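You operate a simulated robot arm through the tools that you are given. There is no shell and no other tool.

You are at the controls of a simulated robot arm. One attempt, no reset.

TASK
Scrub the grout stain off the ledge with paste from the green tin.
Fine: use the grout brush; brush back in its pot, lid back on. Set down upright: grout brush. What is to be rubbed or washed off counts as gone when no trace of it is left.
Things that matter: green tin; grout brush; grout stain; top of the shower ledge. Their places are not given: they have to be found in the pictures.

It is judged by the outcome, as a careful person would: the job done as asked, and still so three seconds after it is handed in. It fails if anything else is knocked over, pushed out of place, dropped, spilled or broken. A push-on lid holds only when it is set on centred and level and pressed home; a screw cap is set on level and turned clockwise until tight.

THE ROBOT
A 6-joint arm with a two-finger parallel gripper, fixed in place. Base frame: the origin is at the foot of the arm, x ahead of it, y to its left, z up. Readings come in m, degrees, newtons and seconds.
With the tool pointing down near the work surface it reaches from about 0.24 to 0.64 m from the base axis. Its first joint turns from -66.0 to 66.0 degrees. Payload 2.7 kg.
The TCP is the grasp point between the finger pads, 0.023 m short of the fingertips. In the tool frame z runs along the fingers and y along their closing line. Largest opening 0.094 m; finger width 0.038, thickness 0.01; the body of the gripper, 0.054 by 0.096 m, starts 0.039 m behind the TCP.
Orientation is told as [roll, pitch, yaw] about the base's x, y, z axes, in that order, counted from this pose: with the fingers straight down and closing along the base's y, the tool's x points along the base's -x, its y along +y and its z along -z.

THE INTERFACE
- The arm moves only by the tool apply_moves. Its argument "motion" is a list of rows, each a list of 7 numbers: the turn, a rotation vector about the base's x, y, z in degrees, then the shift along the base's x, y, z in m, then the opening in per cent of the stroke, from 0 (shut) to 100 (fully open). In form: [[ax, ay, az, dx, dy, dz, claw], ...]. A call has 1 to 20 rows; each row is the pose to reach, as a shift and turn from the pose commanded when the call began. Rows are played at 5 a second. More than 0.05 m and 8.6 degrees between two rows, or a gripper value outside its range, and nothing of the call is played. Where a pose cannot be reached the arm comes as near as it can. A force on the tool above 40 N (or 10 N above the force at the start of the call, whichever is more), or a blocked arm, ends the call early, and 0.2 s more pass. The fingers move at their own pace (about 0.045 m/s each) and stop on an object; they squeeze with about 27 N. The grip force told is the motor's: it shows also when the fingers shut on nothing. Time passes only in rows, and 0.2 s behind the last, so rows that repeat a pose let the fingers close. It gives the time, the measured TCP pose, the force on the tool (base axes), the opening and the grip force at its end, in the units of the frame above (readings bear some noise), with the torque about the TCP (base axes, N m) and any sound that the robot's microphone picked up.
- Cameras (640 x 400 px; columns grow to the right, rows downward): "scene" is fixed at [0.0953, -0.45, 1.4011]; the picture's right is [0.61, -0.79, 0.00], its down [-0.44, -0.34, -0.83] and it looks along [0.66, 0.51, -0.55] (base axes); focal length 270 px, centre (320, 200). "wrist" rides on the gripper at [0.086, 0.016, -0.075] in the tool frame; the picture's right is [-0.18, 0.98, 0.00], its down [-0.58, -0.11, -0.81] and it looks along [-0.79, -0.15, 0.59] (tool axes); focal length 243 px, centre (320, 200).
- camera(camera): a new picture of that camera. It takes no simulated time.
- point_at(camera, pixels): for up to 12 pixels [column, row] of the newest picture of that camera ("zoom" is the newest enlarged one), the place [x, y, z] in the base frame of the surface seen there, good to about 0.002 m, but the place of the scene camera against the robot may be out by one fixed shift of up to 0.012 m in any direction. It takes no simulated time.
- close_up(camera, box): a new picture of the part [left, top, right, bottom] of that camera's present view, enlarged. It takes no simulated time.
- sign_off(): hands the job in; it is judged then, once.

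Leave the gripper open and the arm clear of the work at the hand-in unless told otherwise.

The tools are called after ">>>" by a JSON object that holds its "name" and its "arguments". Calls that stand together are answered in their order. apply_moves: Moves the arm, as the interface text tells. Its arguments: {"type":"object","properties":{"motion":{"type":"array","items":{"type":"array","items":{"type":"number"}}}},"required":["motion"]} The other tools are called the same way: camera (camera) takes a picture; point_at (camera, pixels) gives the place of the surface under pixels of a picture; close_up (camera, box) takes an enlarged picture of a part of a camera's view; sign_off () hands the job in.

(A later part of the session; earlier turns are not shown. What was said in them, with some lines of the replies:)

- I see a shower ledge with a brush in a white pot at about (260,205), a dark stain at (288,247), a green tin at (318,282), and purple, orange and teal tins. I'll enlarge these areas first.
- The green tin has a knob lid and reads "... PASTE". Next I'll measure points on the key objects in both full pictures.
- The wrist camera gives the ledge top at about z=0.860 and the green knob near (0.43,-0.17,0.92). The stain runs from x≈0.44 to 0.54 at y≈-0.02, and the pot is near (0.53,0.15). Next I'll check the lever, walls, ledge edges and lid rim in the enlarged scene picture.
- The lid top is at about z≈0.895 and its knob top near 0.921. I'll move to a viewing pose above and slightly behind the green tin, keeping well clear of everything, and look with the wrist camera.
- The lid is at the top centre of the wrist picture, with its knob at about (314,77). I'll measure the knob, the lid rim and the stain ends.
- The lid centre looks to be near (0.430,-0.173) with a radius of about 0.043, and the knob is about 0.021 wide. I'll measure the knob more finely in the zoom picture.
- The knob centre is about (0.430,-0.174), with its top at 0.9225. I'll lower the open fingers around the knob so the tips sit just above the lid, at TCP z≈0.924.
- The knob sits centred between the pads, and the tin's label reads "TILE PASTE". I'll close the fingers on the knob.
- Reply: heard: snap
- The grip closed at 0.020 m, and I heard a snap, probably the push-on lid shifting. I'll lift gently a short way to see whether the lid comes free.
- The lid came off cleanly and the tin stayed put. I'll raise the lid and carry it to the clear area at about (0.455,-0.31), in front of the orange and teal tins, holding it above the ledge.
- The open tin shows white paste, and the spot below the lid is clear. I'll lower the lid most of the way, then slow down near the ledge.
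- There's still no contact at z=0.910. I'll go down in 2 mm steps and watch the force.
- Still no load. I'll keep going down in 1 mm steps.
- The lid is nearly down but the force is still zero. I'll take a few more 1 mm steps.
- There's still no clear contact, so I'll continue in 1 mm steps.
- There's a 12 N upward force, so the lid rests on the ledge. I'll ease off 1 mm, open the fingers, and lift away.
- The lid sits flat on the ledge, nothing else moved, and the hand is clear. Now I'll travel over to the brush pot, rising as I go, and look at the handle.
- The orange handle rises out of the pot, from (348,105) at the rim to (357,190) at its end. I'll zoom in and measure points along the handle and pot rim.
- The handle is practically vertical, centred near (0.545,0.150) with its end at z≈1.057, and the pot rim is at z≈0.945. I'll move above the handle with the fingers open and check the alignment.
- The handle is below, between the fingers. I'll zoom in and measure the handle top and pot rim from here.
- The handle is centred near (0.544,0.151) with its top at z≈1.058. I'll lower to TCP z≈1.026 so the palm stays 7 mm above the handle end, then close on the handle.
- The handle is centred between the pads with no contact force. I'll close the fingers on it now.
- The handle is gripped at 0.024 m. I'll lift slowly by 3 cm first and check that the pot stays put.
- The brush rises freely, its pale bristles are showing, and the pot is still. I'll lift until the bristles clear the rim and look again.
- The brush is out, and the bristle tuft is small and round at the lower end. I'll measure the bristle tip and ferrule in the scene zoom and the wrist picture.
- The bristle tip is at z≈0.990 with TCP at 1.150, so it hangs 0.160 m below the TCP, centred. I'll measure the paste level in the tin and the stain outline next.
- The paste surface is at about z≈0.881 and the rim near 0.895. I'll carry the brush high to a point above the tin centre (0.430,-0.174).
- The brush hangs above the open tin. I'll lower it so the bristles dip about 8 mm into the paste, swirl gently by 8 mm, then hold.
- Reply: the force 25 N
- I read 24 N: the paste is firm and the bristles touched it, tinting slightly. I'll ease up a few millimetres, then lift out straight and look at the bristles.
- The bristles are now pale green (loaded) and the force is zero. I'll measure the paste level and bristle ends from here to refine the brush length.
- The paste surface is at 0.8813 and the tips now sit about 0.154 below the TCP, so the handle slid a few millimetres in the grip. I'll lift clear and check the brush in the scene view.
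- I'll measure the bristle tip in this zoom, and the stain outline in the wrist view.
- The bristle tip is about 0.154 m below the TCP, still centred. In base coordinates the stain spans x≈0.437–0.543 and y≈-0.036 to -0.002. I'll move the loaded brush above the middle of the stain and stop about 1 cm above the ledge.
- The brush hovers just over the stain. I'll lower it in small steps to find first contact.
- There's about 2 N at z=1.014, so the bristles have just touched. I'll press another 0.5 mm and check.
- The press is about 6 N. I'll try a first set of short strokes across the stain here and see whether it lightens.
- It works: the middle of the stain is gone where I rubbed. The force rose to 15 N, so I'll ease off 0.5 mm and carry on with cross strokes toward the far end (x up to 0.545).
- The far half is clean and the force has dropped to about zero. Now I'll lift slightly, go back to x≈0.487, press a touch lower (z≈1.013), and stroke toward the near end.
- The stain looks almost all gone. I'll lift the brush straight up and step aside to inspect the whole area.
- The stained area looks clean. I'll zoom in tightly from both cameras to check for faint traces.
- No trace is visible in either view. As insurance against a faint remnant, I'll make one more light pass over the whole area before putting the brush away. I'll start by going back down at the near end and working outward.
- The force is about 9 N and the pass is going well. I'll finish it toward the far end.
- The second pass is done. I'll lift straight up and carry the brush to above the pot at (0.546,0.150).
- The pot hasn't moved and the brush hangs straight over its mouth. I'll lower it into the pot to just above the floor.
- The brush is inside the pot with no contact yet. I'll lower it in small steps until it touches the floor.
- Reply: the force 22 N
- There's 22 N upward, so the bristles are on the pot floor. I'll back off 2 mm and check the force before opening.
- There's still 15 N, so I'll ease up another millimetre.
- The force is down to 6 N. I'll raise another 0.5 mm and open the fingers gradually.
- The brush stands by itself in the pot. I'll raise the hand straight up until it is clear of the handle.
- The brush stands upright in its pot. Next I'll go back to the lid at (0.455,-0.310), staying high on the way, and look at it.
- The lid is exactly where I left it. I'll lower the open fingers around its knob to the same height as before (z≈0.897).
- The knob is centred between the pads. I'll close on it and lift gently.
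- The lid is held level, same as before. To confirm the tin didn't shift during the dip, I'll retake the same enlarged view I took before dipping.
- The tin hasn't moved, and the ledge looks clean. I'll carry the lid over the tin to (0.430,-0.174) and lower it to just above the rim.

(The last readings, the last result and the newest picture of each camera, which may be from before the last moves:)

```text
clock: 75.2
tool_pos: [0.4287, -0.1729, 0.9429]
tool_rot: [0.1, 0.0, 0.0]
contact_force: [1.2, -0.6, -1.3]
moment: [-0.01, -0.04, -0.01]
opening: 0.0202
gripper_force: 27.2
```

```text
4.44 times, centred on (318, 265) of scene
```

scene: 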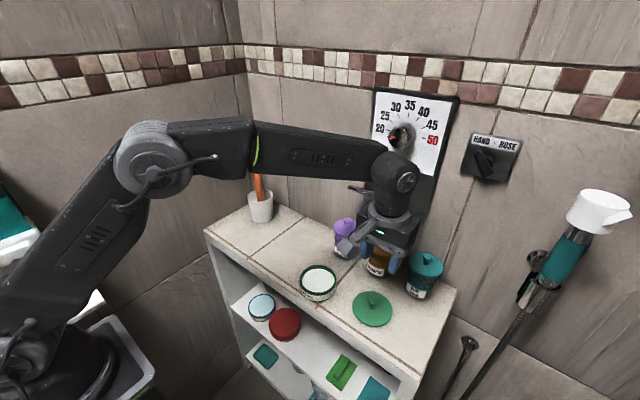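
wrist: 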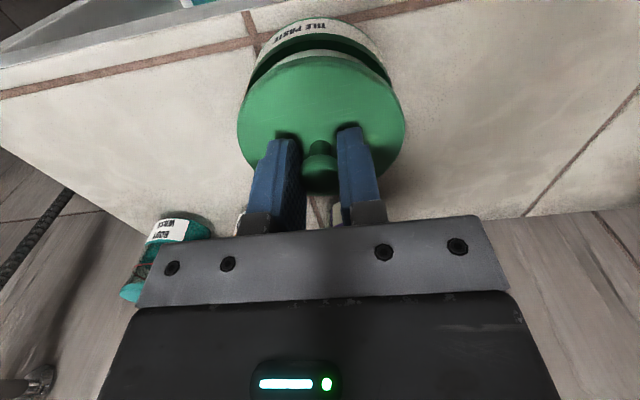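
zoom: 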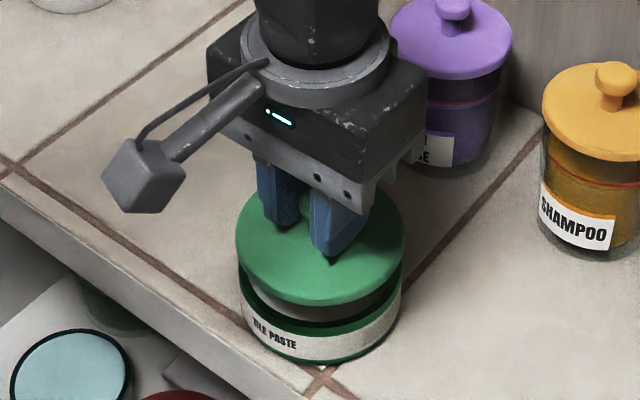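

The lid and tin line up exactly as when I took it off. I'll lower slowly toward the seat.

>>> {"name": "apply_moves", "arguments": {"motion": [[0, 0, 0, 0, 0, -0.004, 0], [0, 0, 0, 0, 0, -0.008, 0], [0, 0, 0, 0, 0, -0.011, 0], [0, 0, 0, 0, 0, -0.013, 0], [0, 0, 0, 0, 0, -0.015, 0], [0, 0, 0, 0, 0, -0.015, 0]]}}

>>> {"name": "close_up", "arguments": {"camera": "scene", "box": [280, 245, 352, 305]}}

>>> {"name": "close_up", "arguments": {"camera": "wrist", "box": [210, 0, 430, 140]}}

```text
clock: 76.6
tool_pos: [0.4307, -0.1722, 0.9272]
tool_rot: [0.1, -0.1, 0.2]
contact_force: [-0.1, -0.1, -0.4]
moment: [0.02, 0.03, 0.03]
opening: 0.0204
gripper_force: 26.4
```

```text
6.67 times, centred on (316, 275) of scene
```

zoom: 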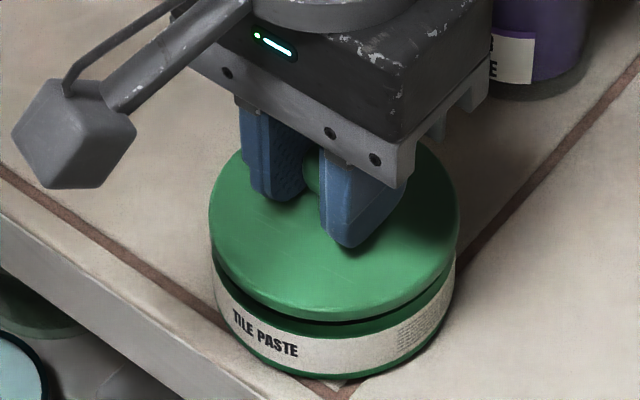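

```text
2.86 times, centred on (320, 70) of wrist
```

zoom: 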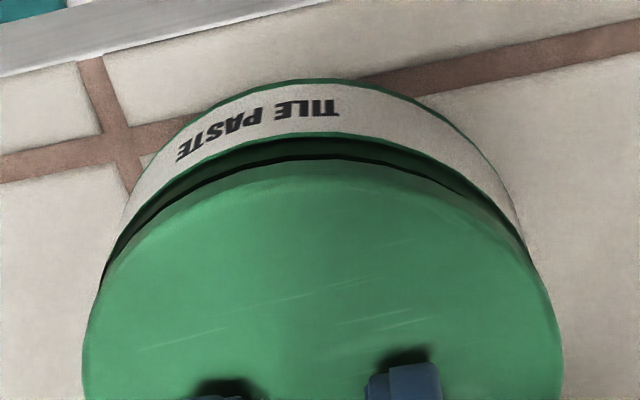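

A small gap of 2–3 mm remains, with no force. I'll continue in 0.7 mm steps, watching the force and listening.

>>> {"name": "apply_moves", "arguments": {"motion": [[0, 0, 0, 0, 0, -0.0007, 0], [0, 0, 0, 0, 0, -0.0014, 0], [0, 0, 0, 0, 0, -0.0021, 0], [0, 0, 0, 0, 0, -0.0028, 0], [0, 0, 0, 0, 0, -0.0028, 0]]}}

>>> {"name": "close_up", "arguments": {"camera": "wrist", "box": [210, 0, 430, 140]}}

```text
clock: 77.8
tool_pos: [0.4303, -0.1737, 0.9249]
tool_rot: [0.1, -0.1, 0.2]
contact_force: [0.3, -0.3, 0.6]
moment: [-0.01, 0.02, 0.02]
opening: 0.0201
gripper_force: 26.9
```

```text
2.86 times, centred on (320, 70) of wrist
```

zoom: 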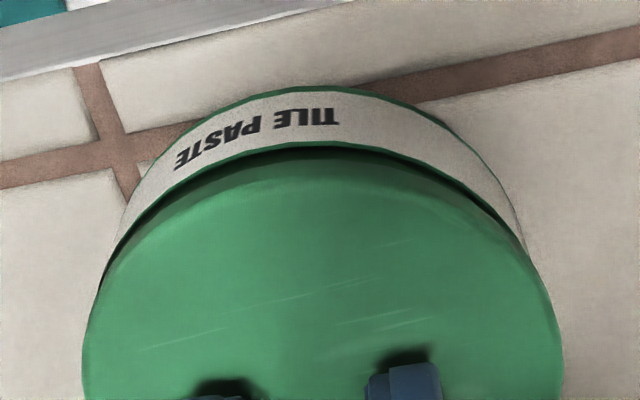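

The gap is almost closed and there's still no force. I'll continue downward in 0.5 mm steps.

>>> {"name": "apply_moves", "arguments": {"motion": [[0, 0, 0, 0, 0, -0.0005, 0], [0, 0, 0, 0, 0, -0.001, 0], [0, 0, 0, 0, 0, -0.0015, 0], [0, 0, 0, 0, 0, -0.0015, 0]]}}

>>> {"name": "close_up", "arguments": {"camera": "wrist", "box": [210, 0, 430, 140]}}

```text
clock: 78.8
tool_pos: [0.4299, -0.1734, 0.9249]
tool_rot: [0.0, -0.2, 0.1]
contact_force: [-7.1, 4.2, 23.1]
moment: [0.07, 0.11, 0.03]
opening: 0.0204
gripper_force: 27.0
```

```text
2.86 times, centred on (320, 70) of wrist
```

zoom: 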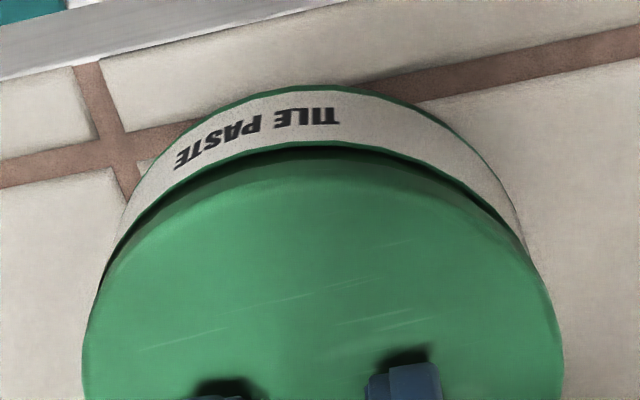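

There's 23 N upward with some side force (-7, +4 N) and no snap yet. I'll nudge 0.6 mm in the direction of the side force to centre it, and then press further.

>>> {"name": "apply_moves", "arguments": {"motion": [[0, 0, 0, -0.0006, 0.0004, 0.0005, 0], [0, 0, 0, -0.0006, 0.0004, 0.0005, 0]]}}

```text
clock: 79.4
tool_pos: [0.4302, -0.1723, 0.924]
tool_rot: [0.0, -0.4, 0.1]
contact_force: [2.8, 0.7, 20.1]
moment: [-0.03, -0.07, -0.04]
opening: 0.0204
gripper_force: 27.2
```

The side force is now small, so the lid is centred. I'll press down 1 mm more in small steps.

>>> {"name": "apply_moves", "arguments": {"motion": [[0, 0, 0, 0, 0, -0.0005, 0], [0, 0, 0, 0, 0, -0.001, 0], [0, 0, 0, 0, 0, -0.0015, 0], [0, 0, 0, 0, 0, -0.0015, 0]]}}

>>> {"name": "close_up", "arguments": {"camera": "wrist", "box": [210, 0, 430, 140]}}

>>> {"name": "close_up", "arguments": {"camera": "scene", "box": [280, 245, 352, 305]}}

```text
clock: 80.4
tool_pos: [0.4281, -0.1732, 0.9241]
tool_rot: [-0.1, -0.3, 0.1]
contact_force: [-1.3, -1.4, 29.2]
moment: [-0.05, -0.04, -0.01]
opening: 0.0203
gripper_force: 26.9
```

```text
2.86 times, centred on (320, 70) of wrist
```

zoom: 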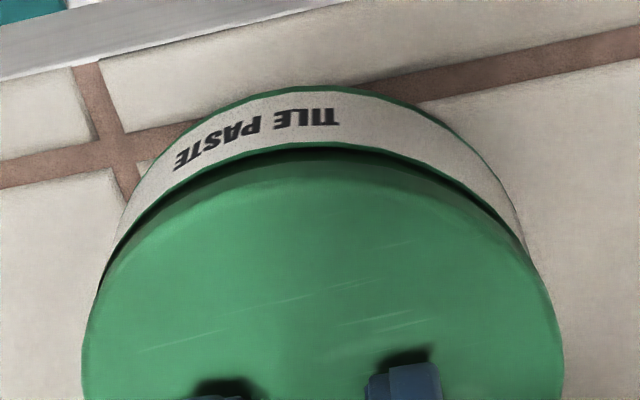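

```text
6.67 times, centred on (316, 275) of scene
```

zoom: 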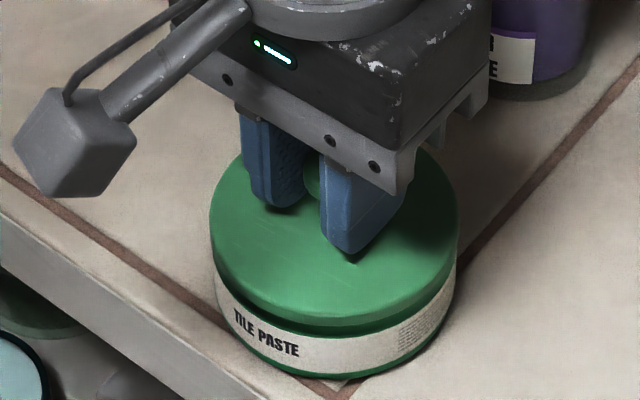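

There's 29 N and still no click. I'll press a little more, staying within the force limit.

>>> {"name": "apply_moves", "arguments": {"motion": [[0, 0, 0, 0, 0, -0.0004, 0], [0, 0, 0, 0, 0, -0.0008, 0], [0, 0, 0, 0, 0, -0.0012, 0], [0, 0, 0, 0, 0, -0.0016, 0], [0, 0, 0, 0, 0, -0.0016, 0]]}}

>>> {"name": "close_up", "arguments": {"camera": "wrist", "box": [210, 0, 430, 140]}}

>>> {"name": "close_up", "arguments": {"camera": "scene", "box": [280, 245, 352, 305]}}

```text
clock: 81.6
tool_pos: [0.4303, -0.173, 0.9238]
tool_rot: [0.0, -0.5, 0.1]
contact_force: [-2.7, -0.6, 35.9]
moment: [-0.06, -0.06, -0.01]
opening: 0.0203
gripper_force: 26.9
```

```text
2.86 times, centred on (320, 70) of wrist
```

zoom: 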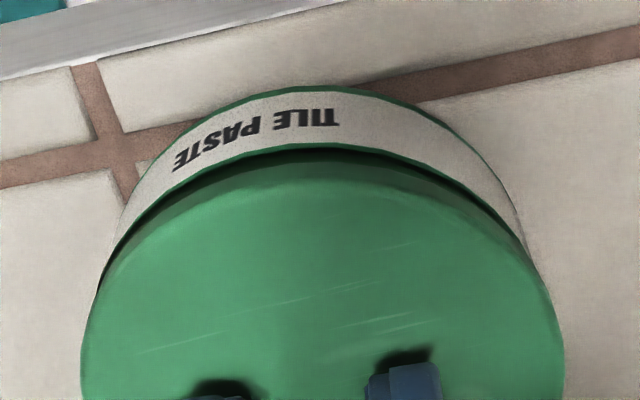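

```text
6.67 times, centred on (316, 275) of scene
```

zoom: 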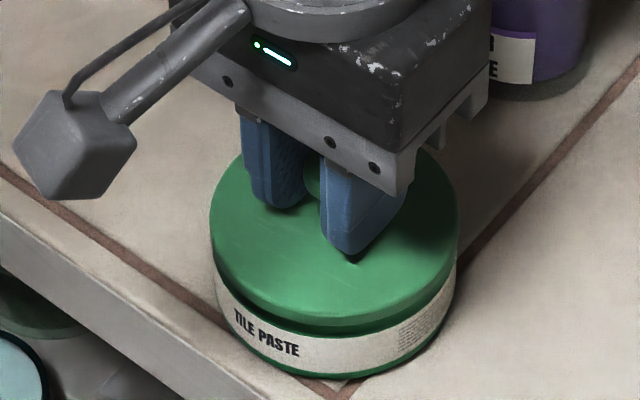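

I read 36 N with no click. I'll compare the lid's height with the original: the lid top was 0.8932 in the scene frame.

>>> {"name": "point_at", "arguments": {"camera": "zoom", "pixels": [[240, 200], [240, 250], [300, 280], [380, 280], [430, 240], [445, 200], [290, 260], [330, 290], [230, 180], [400, 260]]}}

>>> {"name": "point_at", "arguments": {"camera": "wrist", "pixels": [[260, 100], [320, 75], [380, 100], [285, 80], [355, 80], [320, 95], [250, 120], [390, 120], [300, 110], [330, 110]]}}

```text
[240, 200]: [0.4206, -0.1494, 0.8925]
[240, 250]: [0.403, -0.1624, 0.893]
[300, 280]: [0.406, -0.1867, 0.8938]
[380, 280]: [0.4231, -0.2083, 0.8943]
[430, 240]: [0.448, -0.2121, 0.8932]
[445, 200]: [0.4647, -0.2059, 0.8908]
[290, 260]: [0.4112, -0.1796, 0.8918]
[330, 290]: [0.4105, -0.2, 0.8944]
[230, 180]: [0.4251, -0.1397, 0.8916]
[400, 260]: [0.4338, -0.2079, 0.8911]
```

```text
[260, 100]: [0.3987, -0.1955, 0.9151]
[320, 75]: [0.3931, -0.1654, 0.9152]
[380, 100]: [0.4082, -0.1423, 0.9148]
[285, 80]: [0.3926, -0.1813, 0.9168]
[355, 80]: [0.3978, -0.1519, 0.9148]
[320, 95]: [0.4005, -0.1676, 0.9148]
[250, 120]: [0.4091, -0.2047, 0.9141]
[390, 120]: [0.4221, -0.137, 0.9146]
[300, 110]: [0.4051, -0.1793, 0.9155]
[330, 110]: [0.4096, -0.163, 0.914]
```

The lid top is back at its original height, within a millimetre, and level. Since I haven't heard it click, I'll press a bit harder in small steps to make sure it is home.

>>> {"name": "apply_moves", "arguments": {"motion": [[0, 0, 0, 0, 0, -0.0004, 0], [0, 0, 0, 0, 0, -0.0008, 0], [0, 0, 0, 0, 0, -0.0012, 0], [0, 0, 0, 0, 0, -0.0012, 0]]}}

```text
clock: 82.6
tool_pos: [0.4298, -0.1727, 0.9225]
tool_rot: [-0.2, -0.4, 0.1]
contact_force: [-4.2, -1.4, 37.9]
moment: [-0.02, -0.03, -0.04]
opening: 0.0203
gripper_force: 27.0
```

There's 38 N and possibly slight slipping on the knob. Rather than drag on the grip, I'll ease off, open the fingers, and rise to inspect the lid's seating.

>>> {"name": "apply_moves", "arguments": {"motion": [[0, 0, 0, 0, 0, 0.001, 0], [0, 0, 0, 0, 0, 0.002, 0], [0, 0, 0, 0, 0, 0.003, 0], [0, 0, 0, 0, 0, 0.004, 0], [0, 0, 0, 0, 0, 0.004, 0]]}}

```text
clock: 83.8
tool_pos: [0.4281, -0.173, 0.9213]
tool_rot: [0.1, -0.1, 0.1]
contact_force: [3.8, -0.3, 4.9]
moment: [-0.05, -0.29, -0.06]
opening: 0.0204
gripper_force: 26.6
```

The force is down to 5 N. I'll open the fingers slowly now and then lift away.

>>> {"name": "apply_moves", "arguments": {"motion": [[0, 0, 0, 0, 0, 0.0004, 0], [0, 0, 0, 0, 0, 0.0004, 24], [0, 0, 0, 0, 0, 0.0004, 30], [0, 0, 0, 0, 0, 0.0004, 40], [0, 0, 0, 0, 0, 0.0004, 50], [0, 0, 0, 0, 0, 0.0004, 50], [0, 0, 0, 0, 0, 0.015, 50], [0, 0, 0, 0, 0, 0.04, 50], [0, 0, 0, 0, 0, 0.07, 50], [0, 0, 0, -0.006, 0.005, 0.106, 50], [0, 0, 0, -0.0066, 0.0053, 0.106, 50]]}}

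>>> {"name": "camera", "arguments": {"camera": "wrist"}}

>>> {"name": "close_up", "arguments": {"camera": "scene", "box": [280, 245, 352, 305]}}

>>> {"name": "close_up", "arguments": {"camera": "wrist", "box": [220, 0, 412, 120]}}

```text
clock: 86.2
tool_pos: [0.4217, -0.1672, 1.0304]
tool_rot: [0.2, -0.1, 0.1]
contact_force: [-0.4, 0.2, 0.1]
moment: [-0.01, 0.01, 0.02]
opening: 0.047
gripper_force: 0.1
heard: snap
```

```text
taken
```

wrist: 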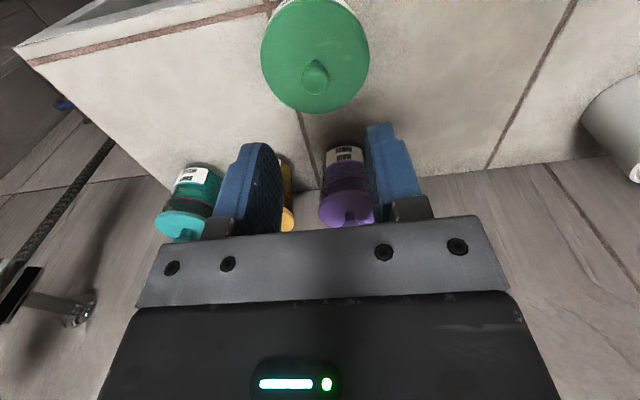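

```text
6.67 times, centred on (316, 275) of scene
```

zoom: 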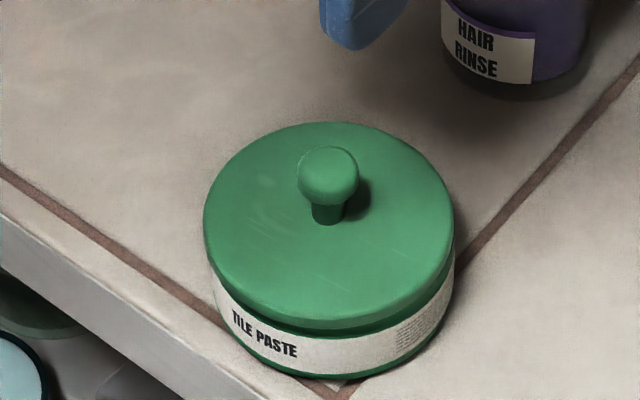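

```text
3.33 times, centred on (316, 60) of wrist
```

zoom: 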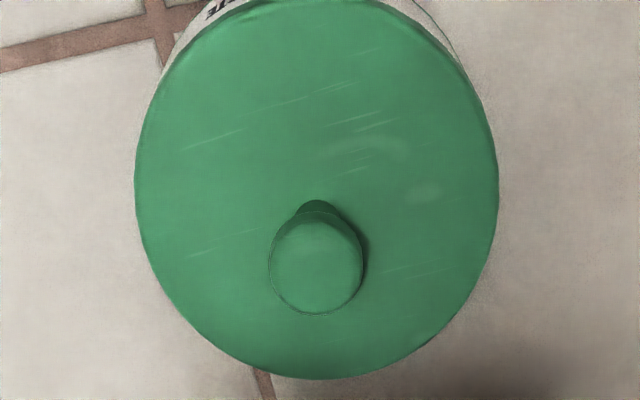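

I heard a snap as I let go. I'll check whether the lid is seated, centred and level by repeating the earlier views.

>>> {"name": "close_up", "arguments": {"camera": "scene", "box": [260, 225, 350, 305]}}

>>> {"name": "close_up", "arguments": {"camera": "scene", "box": [200, 150, 460, 312]}}

>>> {"name": "point_at", "arguments": {"camera": "zoom", "pixels": [[291, 296], [270, 310], [320, 310], [291, 345], [285, 285], [255, 318], [330, 305], [300, 350], [265, 340], [325, 330]]}}

>>> {"name": "point_at", "arguments": {"camera": "wrist", "pixels": [[315, 80], [268, 52], [366, 52], [316, 108], [316, 8], [285, 40], [345, 40], [340, 90], [290, 90], [316, 55]]}}

```text
5.00 times, centred on (305, 265) of scene
```

zoom: 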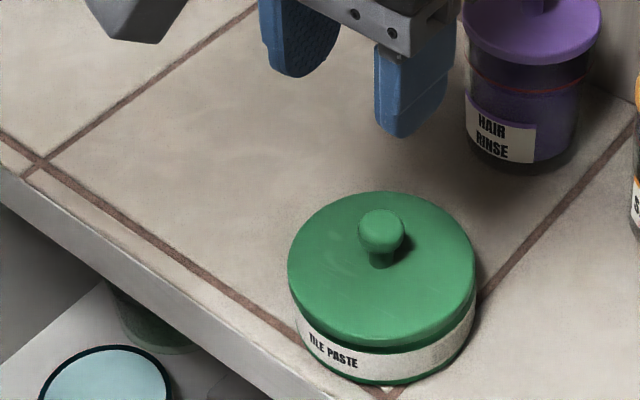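

```text
2.46 times, centred on (330, 231) of scene
```

zoom: 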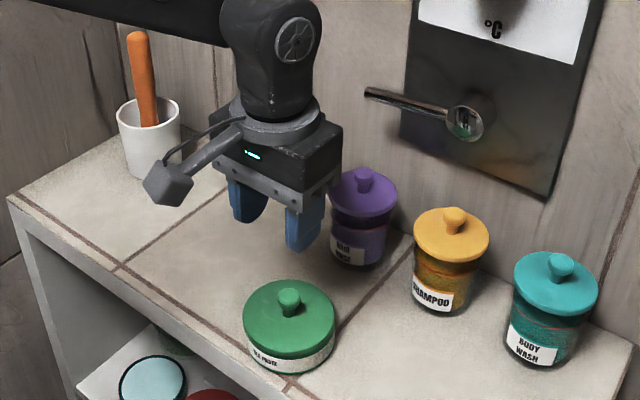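

```text
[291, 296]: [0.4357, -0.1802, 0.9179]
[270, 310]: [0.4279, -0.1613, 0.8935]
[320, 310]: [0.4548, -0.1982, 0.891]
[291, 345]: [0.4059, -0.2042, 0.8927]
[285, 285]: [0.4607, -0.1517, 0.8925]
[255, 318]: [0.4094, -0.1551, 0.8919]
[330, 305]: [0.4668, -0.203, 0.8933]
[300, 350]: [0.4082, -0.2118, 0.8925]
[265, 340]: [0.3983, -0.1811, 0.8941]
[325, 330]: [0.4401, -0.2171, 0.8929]
```

```text
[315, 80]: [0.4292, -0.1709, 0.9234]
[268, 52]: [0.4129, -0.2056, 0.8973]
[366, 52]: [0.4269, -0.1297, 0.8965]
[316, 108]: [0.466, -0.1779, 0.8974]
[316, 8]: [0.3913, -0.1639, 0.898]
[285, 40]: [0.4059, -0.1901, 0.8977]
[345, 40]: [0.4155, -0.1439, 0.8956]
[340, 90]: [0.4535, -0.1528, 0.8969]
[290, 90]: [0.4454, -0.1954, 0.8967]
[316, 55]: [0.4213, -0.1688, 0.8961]
```

The tin itself hasn't moved, but the lid looks shifted by 2–3 mm in the picture compared with its original place. I'll look more closely at its edges against the tin.

>>> {"name": "close_up", "arguments": {"camera": "scene", "box": [294, 258, 342, 304]}}

>>> {"name": "close_up", "arguments": {"camera": "wrist", "box": [256, 0, 376, 75]}}

```text
8.70 times, centred on (318, 281) of scene
```

zoom: 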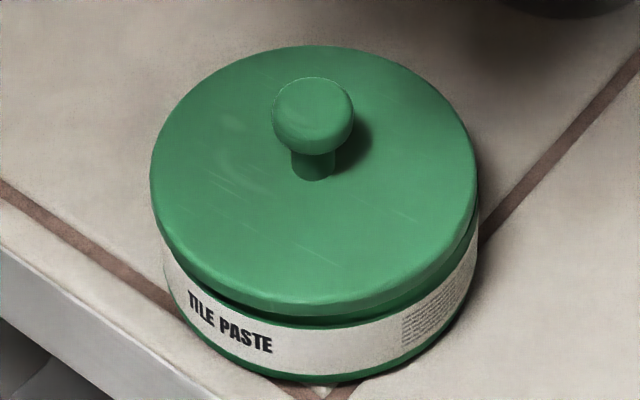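

```text
5.33 times, centred on (316, 38) of wrist
```

zoom: 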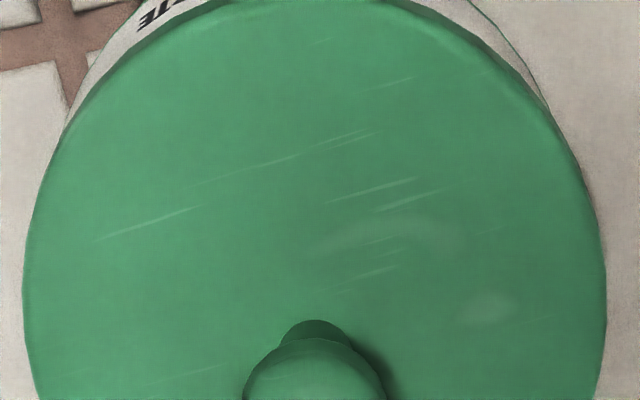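

The lid looks about 2 mm off-centre on the tin. I'll measure its circle now with the wrist camera, the same way as I did originally (original centre ≈ (0.4303,-0.1737)).

>>> {"name": "close_up", "arguments": {"camera": "wrist", "box": [220, 0, 412, 120]}}

>>> {"name": "point_at", "arguments": {"camera": "zoom", "pixels": [[315, 374], [315, 8], [140, 190], [494, 190], [315, 263], [274, 263], [357, 263], [315, 307], [315, 222], [200, 300], [430, 300], [200, 80]]}}

```text
3.33 times, centred on (316, 60) of wrist
```

zoom: 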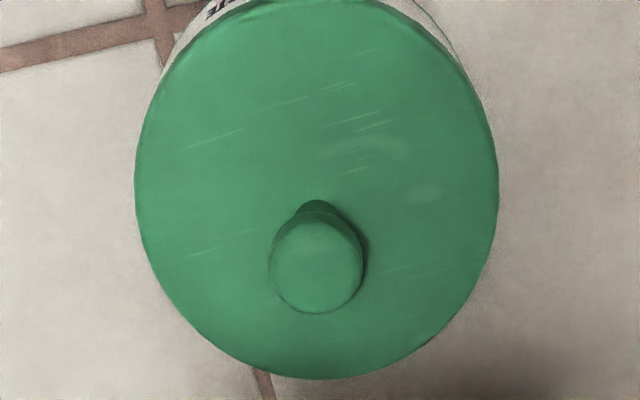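

```text
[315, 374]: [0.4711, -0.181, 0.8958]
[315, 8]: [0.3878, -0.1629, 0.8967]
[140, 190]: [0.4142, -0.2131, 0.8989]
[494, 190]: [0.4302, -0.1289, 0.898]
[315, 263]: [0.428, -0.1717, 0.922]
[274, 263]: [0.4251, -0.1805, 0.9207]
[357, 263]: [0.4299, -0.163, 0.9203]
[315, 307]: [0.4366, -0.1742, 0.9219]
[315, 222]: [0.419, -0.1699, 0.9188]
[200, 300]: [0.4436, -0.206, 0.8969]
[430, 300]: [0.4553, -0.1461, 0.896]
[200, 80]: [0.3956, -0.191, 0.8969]
```

The lid centre is now about (0.4285,-0.172), roughly 2 mm from its original place, so I'm not sure it's truly home. I'll go back down around the knob and re-grip it to find out. If it was locked on, I should hear the snap again, and either way I can re-centre it.

>>> {"name": "apply_moves", "arguments": {"motion": [[0, 0, 0, 0.0056, -0.0039, -0.03, 50], [0, 0, 0, 0.0056, -0.0039, -0.06, 50], [0, 0, 0, 0.0056, -0.0039, -0.085, 50], [0, 0, 0, 0.0056, -0.0039, -0.1, 50], [0, 0, 0, 0.0056, -0.0039, -0.1047, 50], [0, 0, 0, 0.0056, -0.0039, -0.1047, 50]]}}

>>> {"name": "camera", "arguments": {"camera": "wrist"}}

>>> {"name": "close_up", "arguments": {"camera": "wrist", "box": [210, 0, 430, 200]}}

```text
clock: 87.6
tool_pos: [0.4281, -0.1707, 0.924]
tool_rot: [0.1, 0.0, 0.1]
contact_force: [-0.2, 0.3, 0.3]
moment: [-0.02, 0.04, 0.03]
opening: 0.047
gripper_force: 0.0
```

```text
taken
```

wrist: 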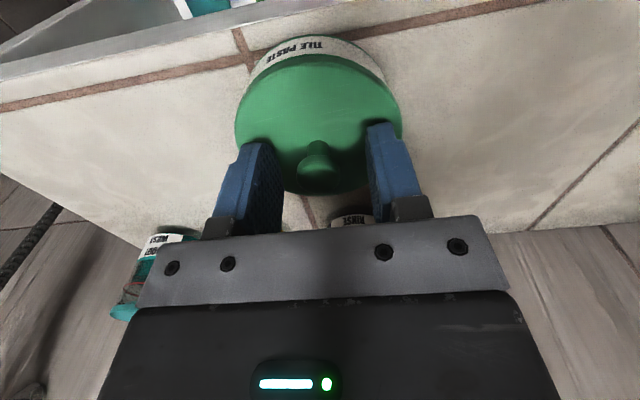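

```text
2.00 times, centred on (320, 100) of wrist
```

zoom: 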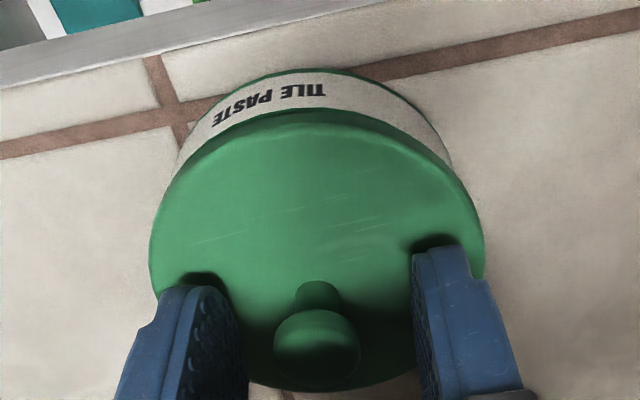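

The knob is between the pads again. I'll close on it and listen.

>>> {"name": "apply_moves", "arguments": {"motion": [[0, 0, 0, 0, 0, 0, 30], [0, 0, 0, 0, 0, 0, 24], [0, 0, 0, 0, 0, 0, 0], [0, 0, 0, 0, 0, 0, 0], [0, 0, 0, 0, 0, 0, 0], [0, 0, 0, 0, 0, 0, 0]]}}

>>> {"name": "close_up", "arguments": {"camera": "scene", "box": [294, 258, 342, 304]}}

>>> {"name": "close_up", "arguments": {"camera": "wrist", "box": [210, 0, 430, 200]}}

```text
clock: 89.0
tool_pos: [0.4261, -0.1702, 0.9253]
tool_rot: [0.2, -0.1, 0.1]
contact_force: [0.0, -2.0, 1.4]
moment: [0.0, -0.01, 0.0]
opening: 0.0202
gripper_force: 26.9
heard: snap
```

```text
8.70 times, centred on (318, 281) of scene
```

zoom: 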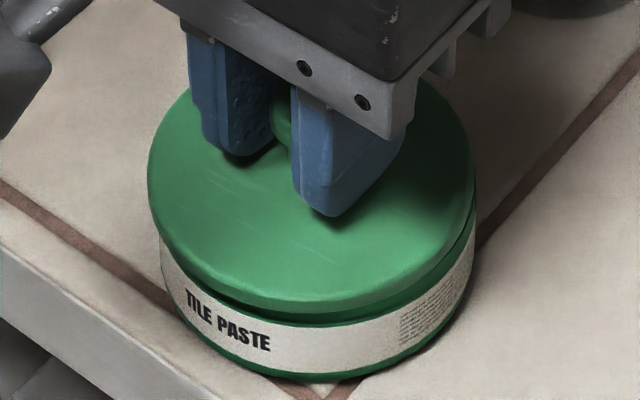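

```text
2.00 times, centred on (320, 100) of wrist
```

zoom: 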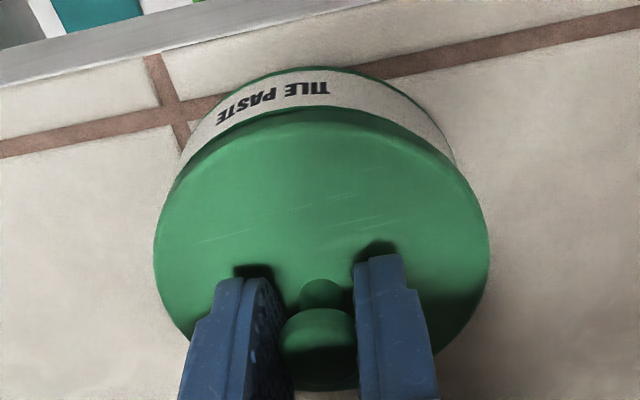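

I heard the snap again on gripping, and the tin moved slightly along with the lid. So the lid had locked on when I released it and has now come loose again. I'll lift it 4 mm, shift it (+1.6,-1.6) mm to centre it better, and lower it again.

>>> {"name": "apply_moves", "arguments": {"motion": [[0, 0, 0, 0, 0, 0.002, 0], [0, 0, 0, 0, 0, 0.004, 0], [0, 0, 0, 0.0008, -0.0008, 0.005, 0], [0, 0, 0, 0.0016, -0.0016, 0.005, 0], [0, 0, 0, 0.0016, -0.0016, 0.005, 0]]}}

>>> {"name": "close_up", "arguments": {"camera": "scene", "box": [294, 258, 342, 304]}}

>>> {"name": "close_up", "arguments": {"camera": "wrist", "box": [210, 0, 430, 200]}}

```text
clock: 90.2
tool_pos: [0.4301, -0.1727, 0.9308]
tool_rot: [0.1, 0.0, 0.0]
contact_force: [-0.4, 0.2, -0.9]
moment: [0.04, -0.01, 0.0]
opening: 0.0204
gripper_force: 27.2
```

```text
8.70 times, centred on (318, 281) of scene
```

zoom: 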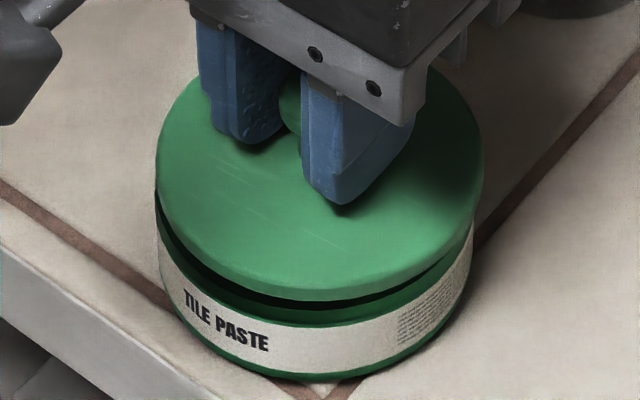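

```text
2.00 times, centred on (320, 100) of wrist
```

zoom: 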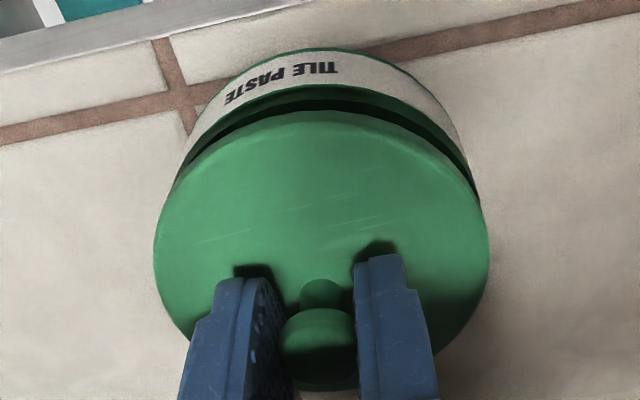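

With the lid lifted I can compare: in the scene view the lid now spans columns 155–483 against the tin's 157–475, so it is slightly too far right. I'll measure the tin label and lid edges with the wrist camera to fine-tune.

>>> {"name": "camera", "arguments": {"camera": "wrist"}}

>>> {"name": "close_up", "arguments": {"camera": "wrist", "box": [220, 10, 420, 135]}}

>>> {"name": "point_at", "arguments": {"camera": "wrist", "pixels": [[310, 36], [330, 35], [290, 40], [270, 52], [360, 44], [375, 58], [320, 60], [280, 72], [365, 72], [245, 110], [398, 110], [320, 80]]}}

```text
taken
```

wrist: 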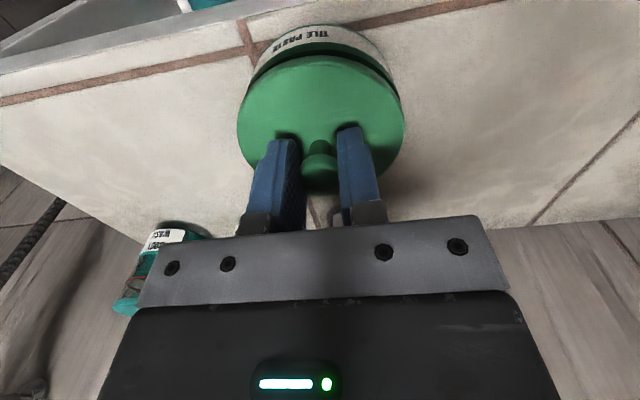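

```text
3.20 times, centred on (320, 72) of wrist
```

zoom: 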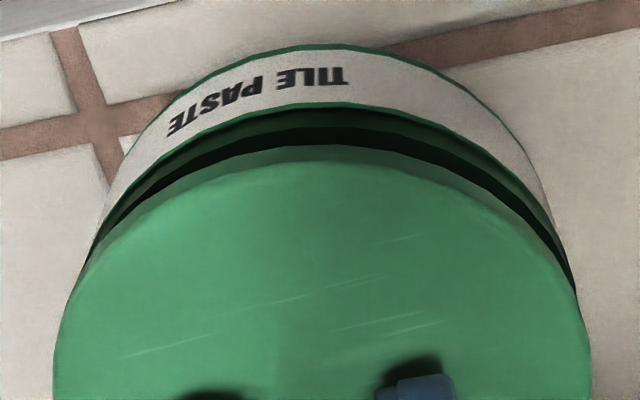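

```text
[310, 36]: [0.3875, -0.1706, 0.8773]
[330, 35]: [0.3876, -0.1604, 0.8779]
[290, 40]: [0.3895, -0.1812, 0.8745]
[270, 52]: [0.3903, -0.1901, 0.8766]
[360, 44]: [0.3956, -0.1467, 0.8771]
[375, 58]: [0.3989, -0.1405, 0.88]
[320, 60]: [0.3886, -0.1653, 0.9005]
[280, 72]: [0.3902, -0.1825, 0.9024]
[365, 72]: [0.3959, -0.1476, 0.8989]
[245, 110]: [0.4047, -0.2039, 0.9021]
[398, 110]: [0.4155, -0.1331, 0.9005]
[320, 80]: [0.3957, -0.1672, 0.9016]
```

From the silhouettes, the lid sits about 0.5 mm too far in +x and -y relative to the tin. I'll correct by (-0.5,+0.6) mm and lower to contact.

>>> {"name": "apply_moves", "arguments": {"motion": [[0, 0, 0, -0.0005, 0.0006, 0, 0], [0, 0, 0, -0.0005, 0.0006, -0.002, 0], [0, 0, 0, -0.0005, 0.0006, -0.0035, 0], [0, 0, 0, -0.0005, 0.0006, -0.0045, 0], [0, 0, 0, -0.0005, 0.0006, -0.0055, 0], [0, 0, 0, -0.0005, 0.0006, -0.0055, 0]]}}

>>> {"name": "close_up", "arguments": {"camera": "scene", "box": [294, 258, 342, 304]}}

```text
clock: 91.6
tool_pos: [0.4298, -0.1723, 0.9246]
tool_rot: [0.0, -0.2, 0.1]
contact_force: [-3.7, 0.6, 9.8]
moment: [-0.02, 0.11, -0.03]
opening: 0.0204
gripper_force: 27.7
```

```text
8.70 times, centred on (318, 281) of scene
```

zoom: 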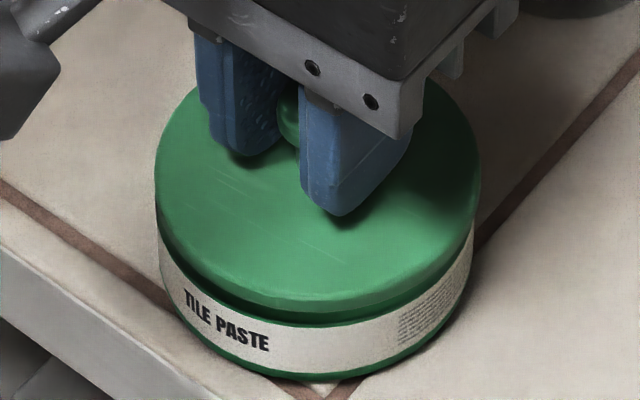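

The lid now overhangs the tin evenly on both sides, with 10 N of contact. I'll press it home in small steps to about 30 N.

>>> {"name": "apply_moves", "arguments": {"motion": [[0, 0, 0, -0.0003, 0, -0.0005, 0], [0, 0, 0, -0.0003, 0, -0.001, 0], [0, 0, 0, -0.0003, 0, -0.0015, 0], [0, 0, 0, -0.0003, 0, -0.002, 0], [0, 0, 0, -0.0003, 0, -0.0024, 0], [0, 0, 0, -0.0003, 0, -0.0024, 0]]}}

```text
clock: 93.0
tool_pos: [0.4304, -0.1716, 0.9241]
tool_rot: [0.0, -0.5, 0.1]
contact_force: [-4.0, 2.7, 34.8]
moment: [0.01, -0.03, 0.01]
opening: 0.0202
gripper_force: 26.9
```

I pressed to 35 N. Now I'll ease off until the force is near zero so nothing is strained at release.

>>> {"name": "apply_moves", "arguments": {"motion": [[0, 0, 0, 0, 0, 0.001, 0], [0, 0, 0, 0, 0, 0.002, 0], [0, 0, 0, 0, 0, 0.0027, 0], [0, 0, 0, 0, 0, 0.0027, 0]]}}

```text
clock: 94.0
tool_pos: [0.4288, -0.172, 0.9235]
tool_rot: [0.0, 0.0, 0.1]
contact_force: [3.6, -1.2, 8.8]
moment: [-0.03, -0.55, -0.03]
opening: 0.02
gripper_force: 26.4
```

There's still 9 N and a small side load of +3.6 N in x. I'll ease up a little more and shift +0.3 mm in x to relax it.

>>> {"name": "apply_moves", "arguments": {"motion": [[0, 0, 0, 0.0003, -0.0001, 0.0004, 0], [0, 0, 0, 0.0003, -0.0001, 0.0007, 0], [0, 0, 0, 0.0003, -0.0001, 0.0007, 0]]}}

```text
clock: 94.8
tool_pos: [0.4286, -0.1717, 0.9238]
tool_rot: [0.2, 0.1, 0.1]
contact_force: [-1.0, -0.4, -1.1]
moment: [0.01, 0.0, -0.02]
opening: 0.0204
gripper_force: 27.0
```

The forces are all near zero. I'll open the fingers gently and stay in place to listen.

>>> {"name": "apply_moves", "arguments": {"motion": [[0, 0, 0, 0, 0, 0, 22], [0, 0, 0, 0, 0, 0, 24], [0, 0, 0, 0, 0, 0, 28], [0, 0, 0, 0, 0, 0, 36], [0, 0, 0, 0, 0, 0, 50], [0, 0, 0, 0, 0, 0, 50]]}}

>>> {"name": "close_up", "arguments": {"camera": "scene", "box": [294, 258, 342, 304]}}

>>> {"name": "close_up", "arguments": {"camera": "wrist", "box": [210, 0, 430, 200]}}

```text
clock: 96.2
tool_pos: [0.4297, -0.1725, 0.925]
tool_rot: [0.1, -0.1, 0.1]
contact_force: [0.7, 0.3, -0.2]
moment: [-0.04, 0.0, -0.01]
opening: 0.047
gripper_force: 0.2
heard: snap
```

```text
8.70 times, centred on (318, 281) of scene
```

zoom: 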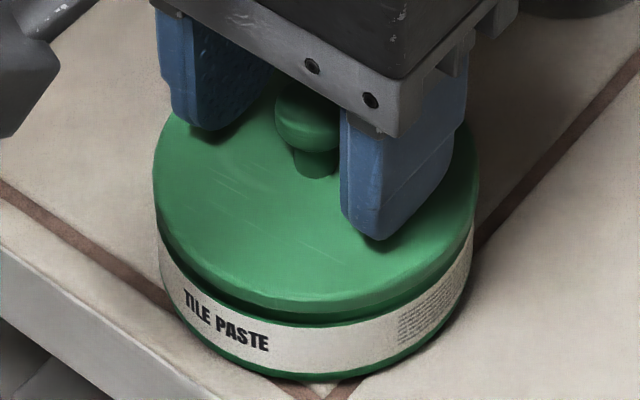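

```text
2.00 times, centred on (320, 100) of wrist
```

zoom: 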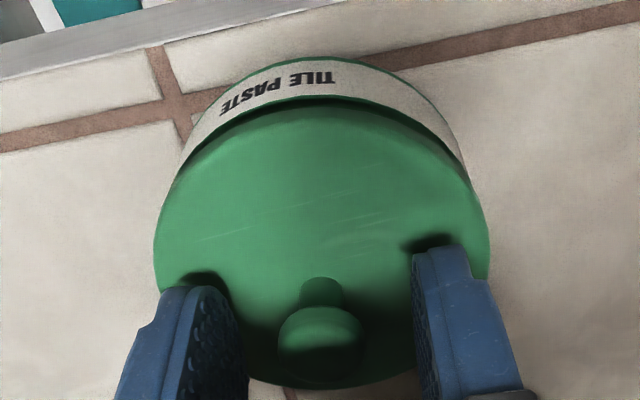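

I heard the snap on release, and the lid now overhangs evenly by about 5 px on each side. I'll lift straight up and clear, then check everything.

>>> {"name": "apply_moves", "arguments": {"motion": [[0, 0, 0, 0, 0, 0.01, 50], [0, 0, 0, 0, 0, 0.03, 50], [0, 0, 0, 0, 0, 0.06, 50], [0, 0, 0, 0, 0, 0.1, 60], [0, 0, 0, -0.01, 0.02, 0.14, 80], [0, 0, 0, -0.02, 0.04, 0.18, 100], [0, 0, 0, -0.03, 0.06, 0.22, 100], [0, 0, 0, -0.04, 0.08, 0.26, 100], [0, 0, 0, -0.05, 0.1, 0.3, 100], [0, 0, 0, -0.05, 0.1, 0.3, 100]]}}

>>> {"name": "camera", "arguments": {"camera": "scene"}}

>>> {"name": "camera", "arguments": {"camera": "wrist"}}

>>> {"name": "close_up", "arguments": {"camera": "scene", "box": [294, 258, 342, 304]}}

>>> {"name": "point_at", "arguments": {"camera": "zoom", "pixels": [[170, 180], [230, 270], [320, 295], [400, 280], [465, 200], [430, 100], [320, 60], [215, 100], [314, 105], [320, 220]]}}

```text
clock: 98.4
tool_pos: [0.3794, -0.0705, 1.2248]
tool_rot: [0.2, -0.1, 0.0]
contact_force: [-0.4, 0.2, 0.4]
moment: [-0.01, 0.01, 0.01]
opening: 0.0942
gripper_force: 0.1
```

```text
taken
```

scene: 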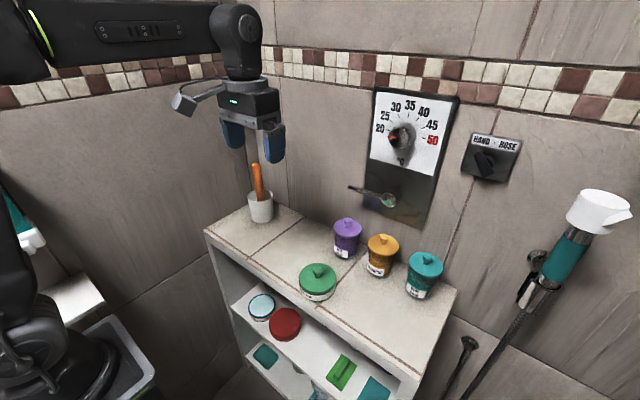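

```text
taken
```

wrist: 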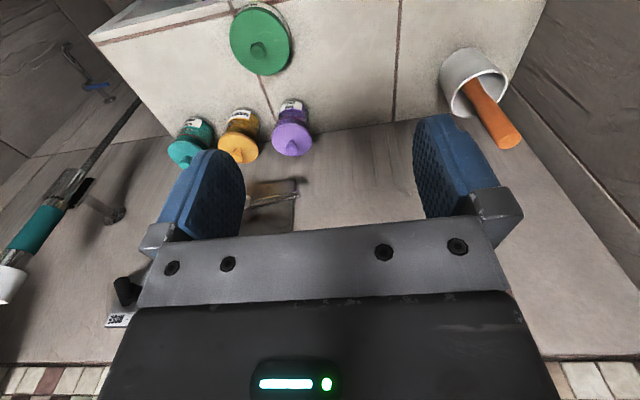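

```text
8.70 times, centred on (318, 281) of scene
```

zoom: 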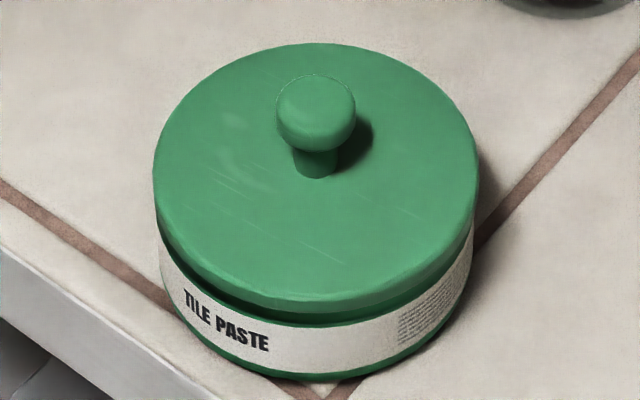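

```text
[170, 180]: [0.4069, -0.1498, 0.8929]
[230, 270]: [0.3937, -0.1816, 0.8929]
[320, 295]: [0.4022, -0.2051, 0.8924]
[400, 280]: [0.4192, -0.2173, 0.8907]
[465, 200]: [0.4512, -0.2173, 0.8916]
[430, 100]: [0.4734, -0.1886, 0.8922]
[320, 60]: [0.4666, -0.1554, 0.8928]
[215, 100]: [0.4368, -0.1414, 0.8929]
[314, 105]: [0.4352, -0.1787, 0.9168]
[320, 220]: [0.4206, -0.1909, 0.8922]
```

The lid is level (0.891–0.893 all round) and centred, and the brush is in its pot. I'll do one last close look at the scrubbed area and the brush.

>>> {"name": "close_up", "arguments": {"camera": "scene", "box": [256, 220, 320, 268]}}

>>> {"name": "close_up", "arguments": {"camera": "wrist", "box": [290, 0, 540, 150]}}

>>> {"name": "close_up", "arguments": {"camera": "scene", "box": [200, 150, 460, 312]}}

```text
8.33 times, centred on (288, 244) of scene
```

zoom: 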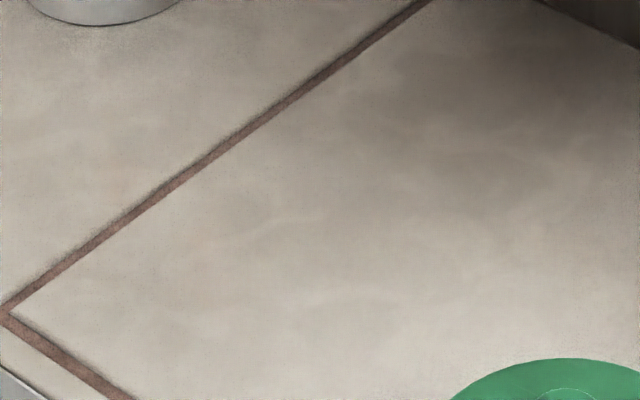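

```text
2.56 times, centred on (415, 75) of wrist
```

zoom: 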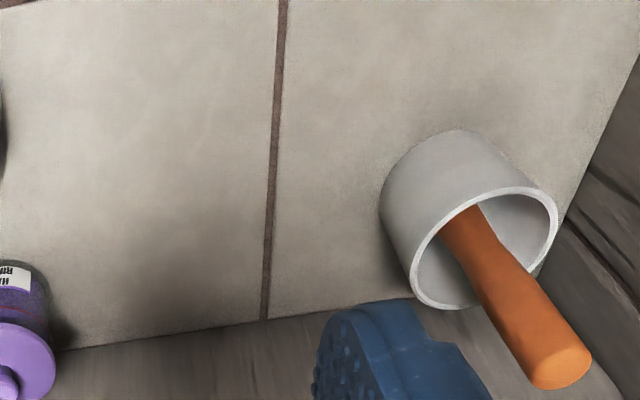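

```text
2.46 times, centred on (330, 231) of scene
```

zoom: 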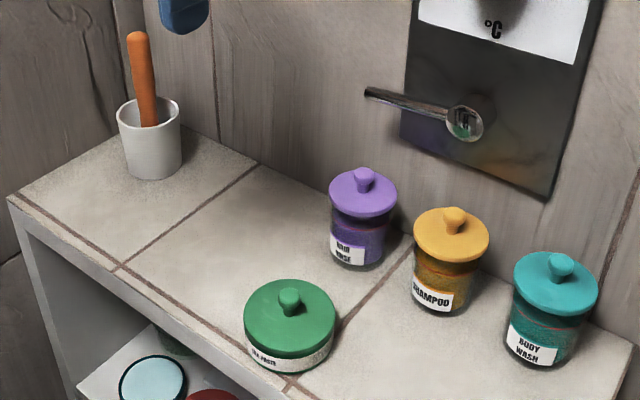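

The ledge shows no trace of the stain and the brush stands upright in its pot. The lid is back on, centred, level and snapped home. The green tin moved by about 1 mm when I re-gripped its lid, and the other tins look unmoved. The gripper is open and clear of the work, so I'm handing in.

>>> {"name": "sign_off", "arguments": {}}

```text
The job is handed in.
```

I scrubbed the grout stain off the ledge with paste from the green tin and handed the job in. No result has come back yet.

- **Stain:** I scrubbed it twice with the grout brush, and no trace shows in close-ups from either camera.
- **Brush:** it is back in its pot, standing upright.
- **Lid:** it is back on the green tin, centred and level. My first try left it about 2 mm off-centre, so I took it off and reseated it. I pressed it to about 35 N and heard it snap as I let go.
- **Other items:** the green tin shifted by about 1 mm when I re-gripped its lid. The other tins and the pot look unmoved.

The gripper is open and the arm is clear of the work.
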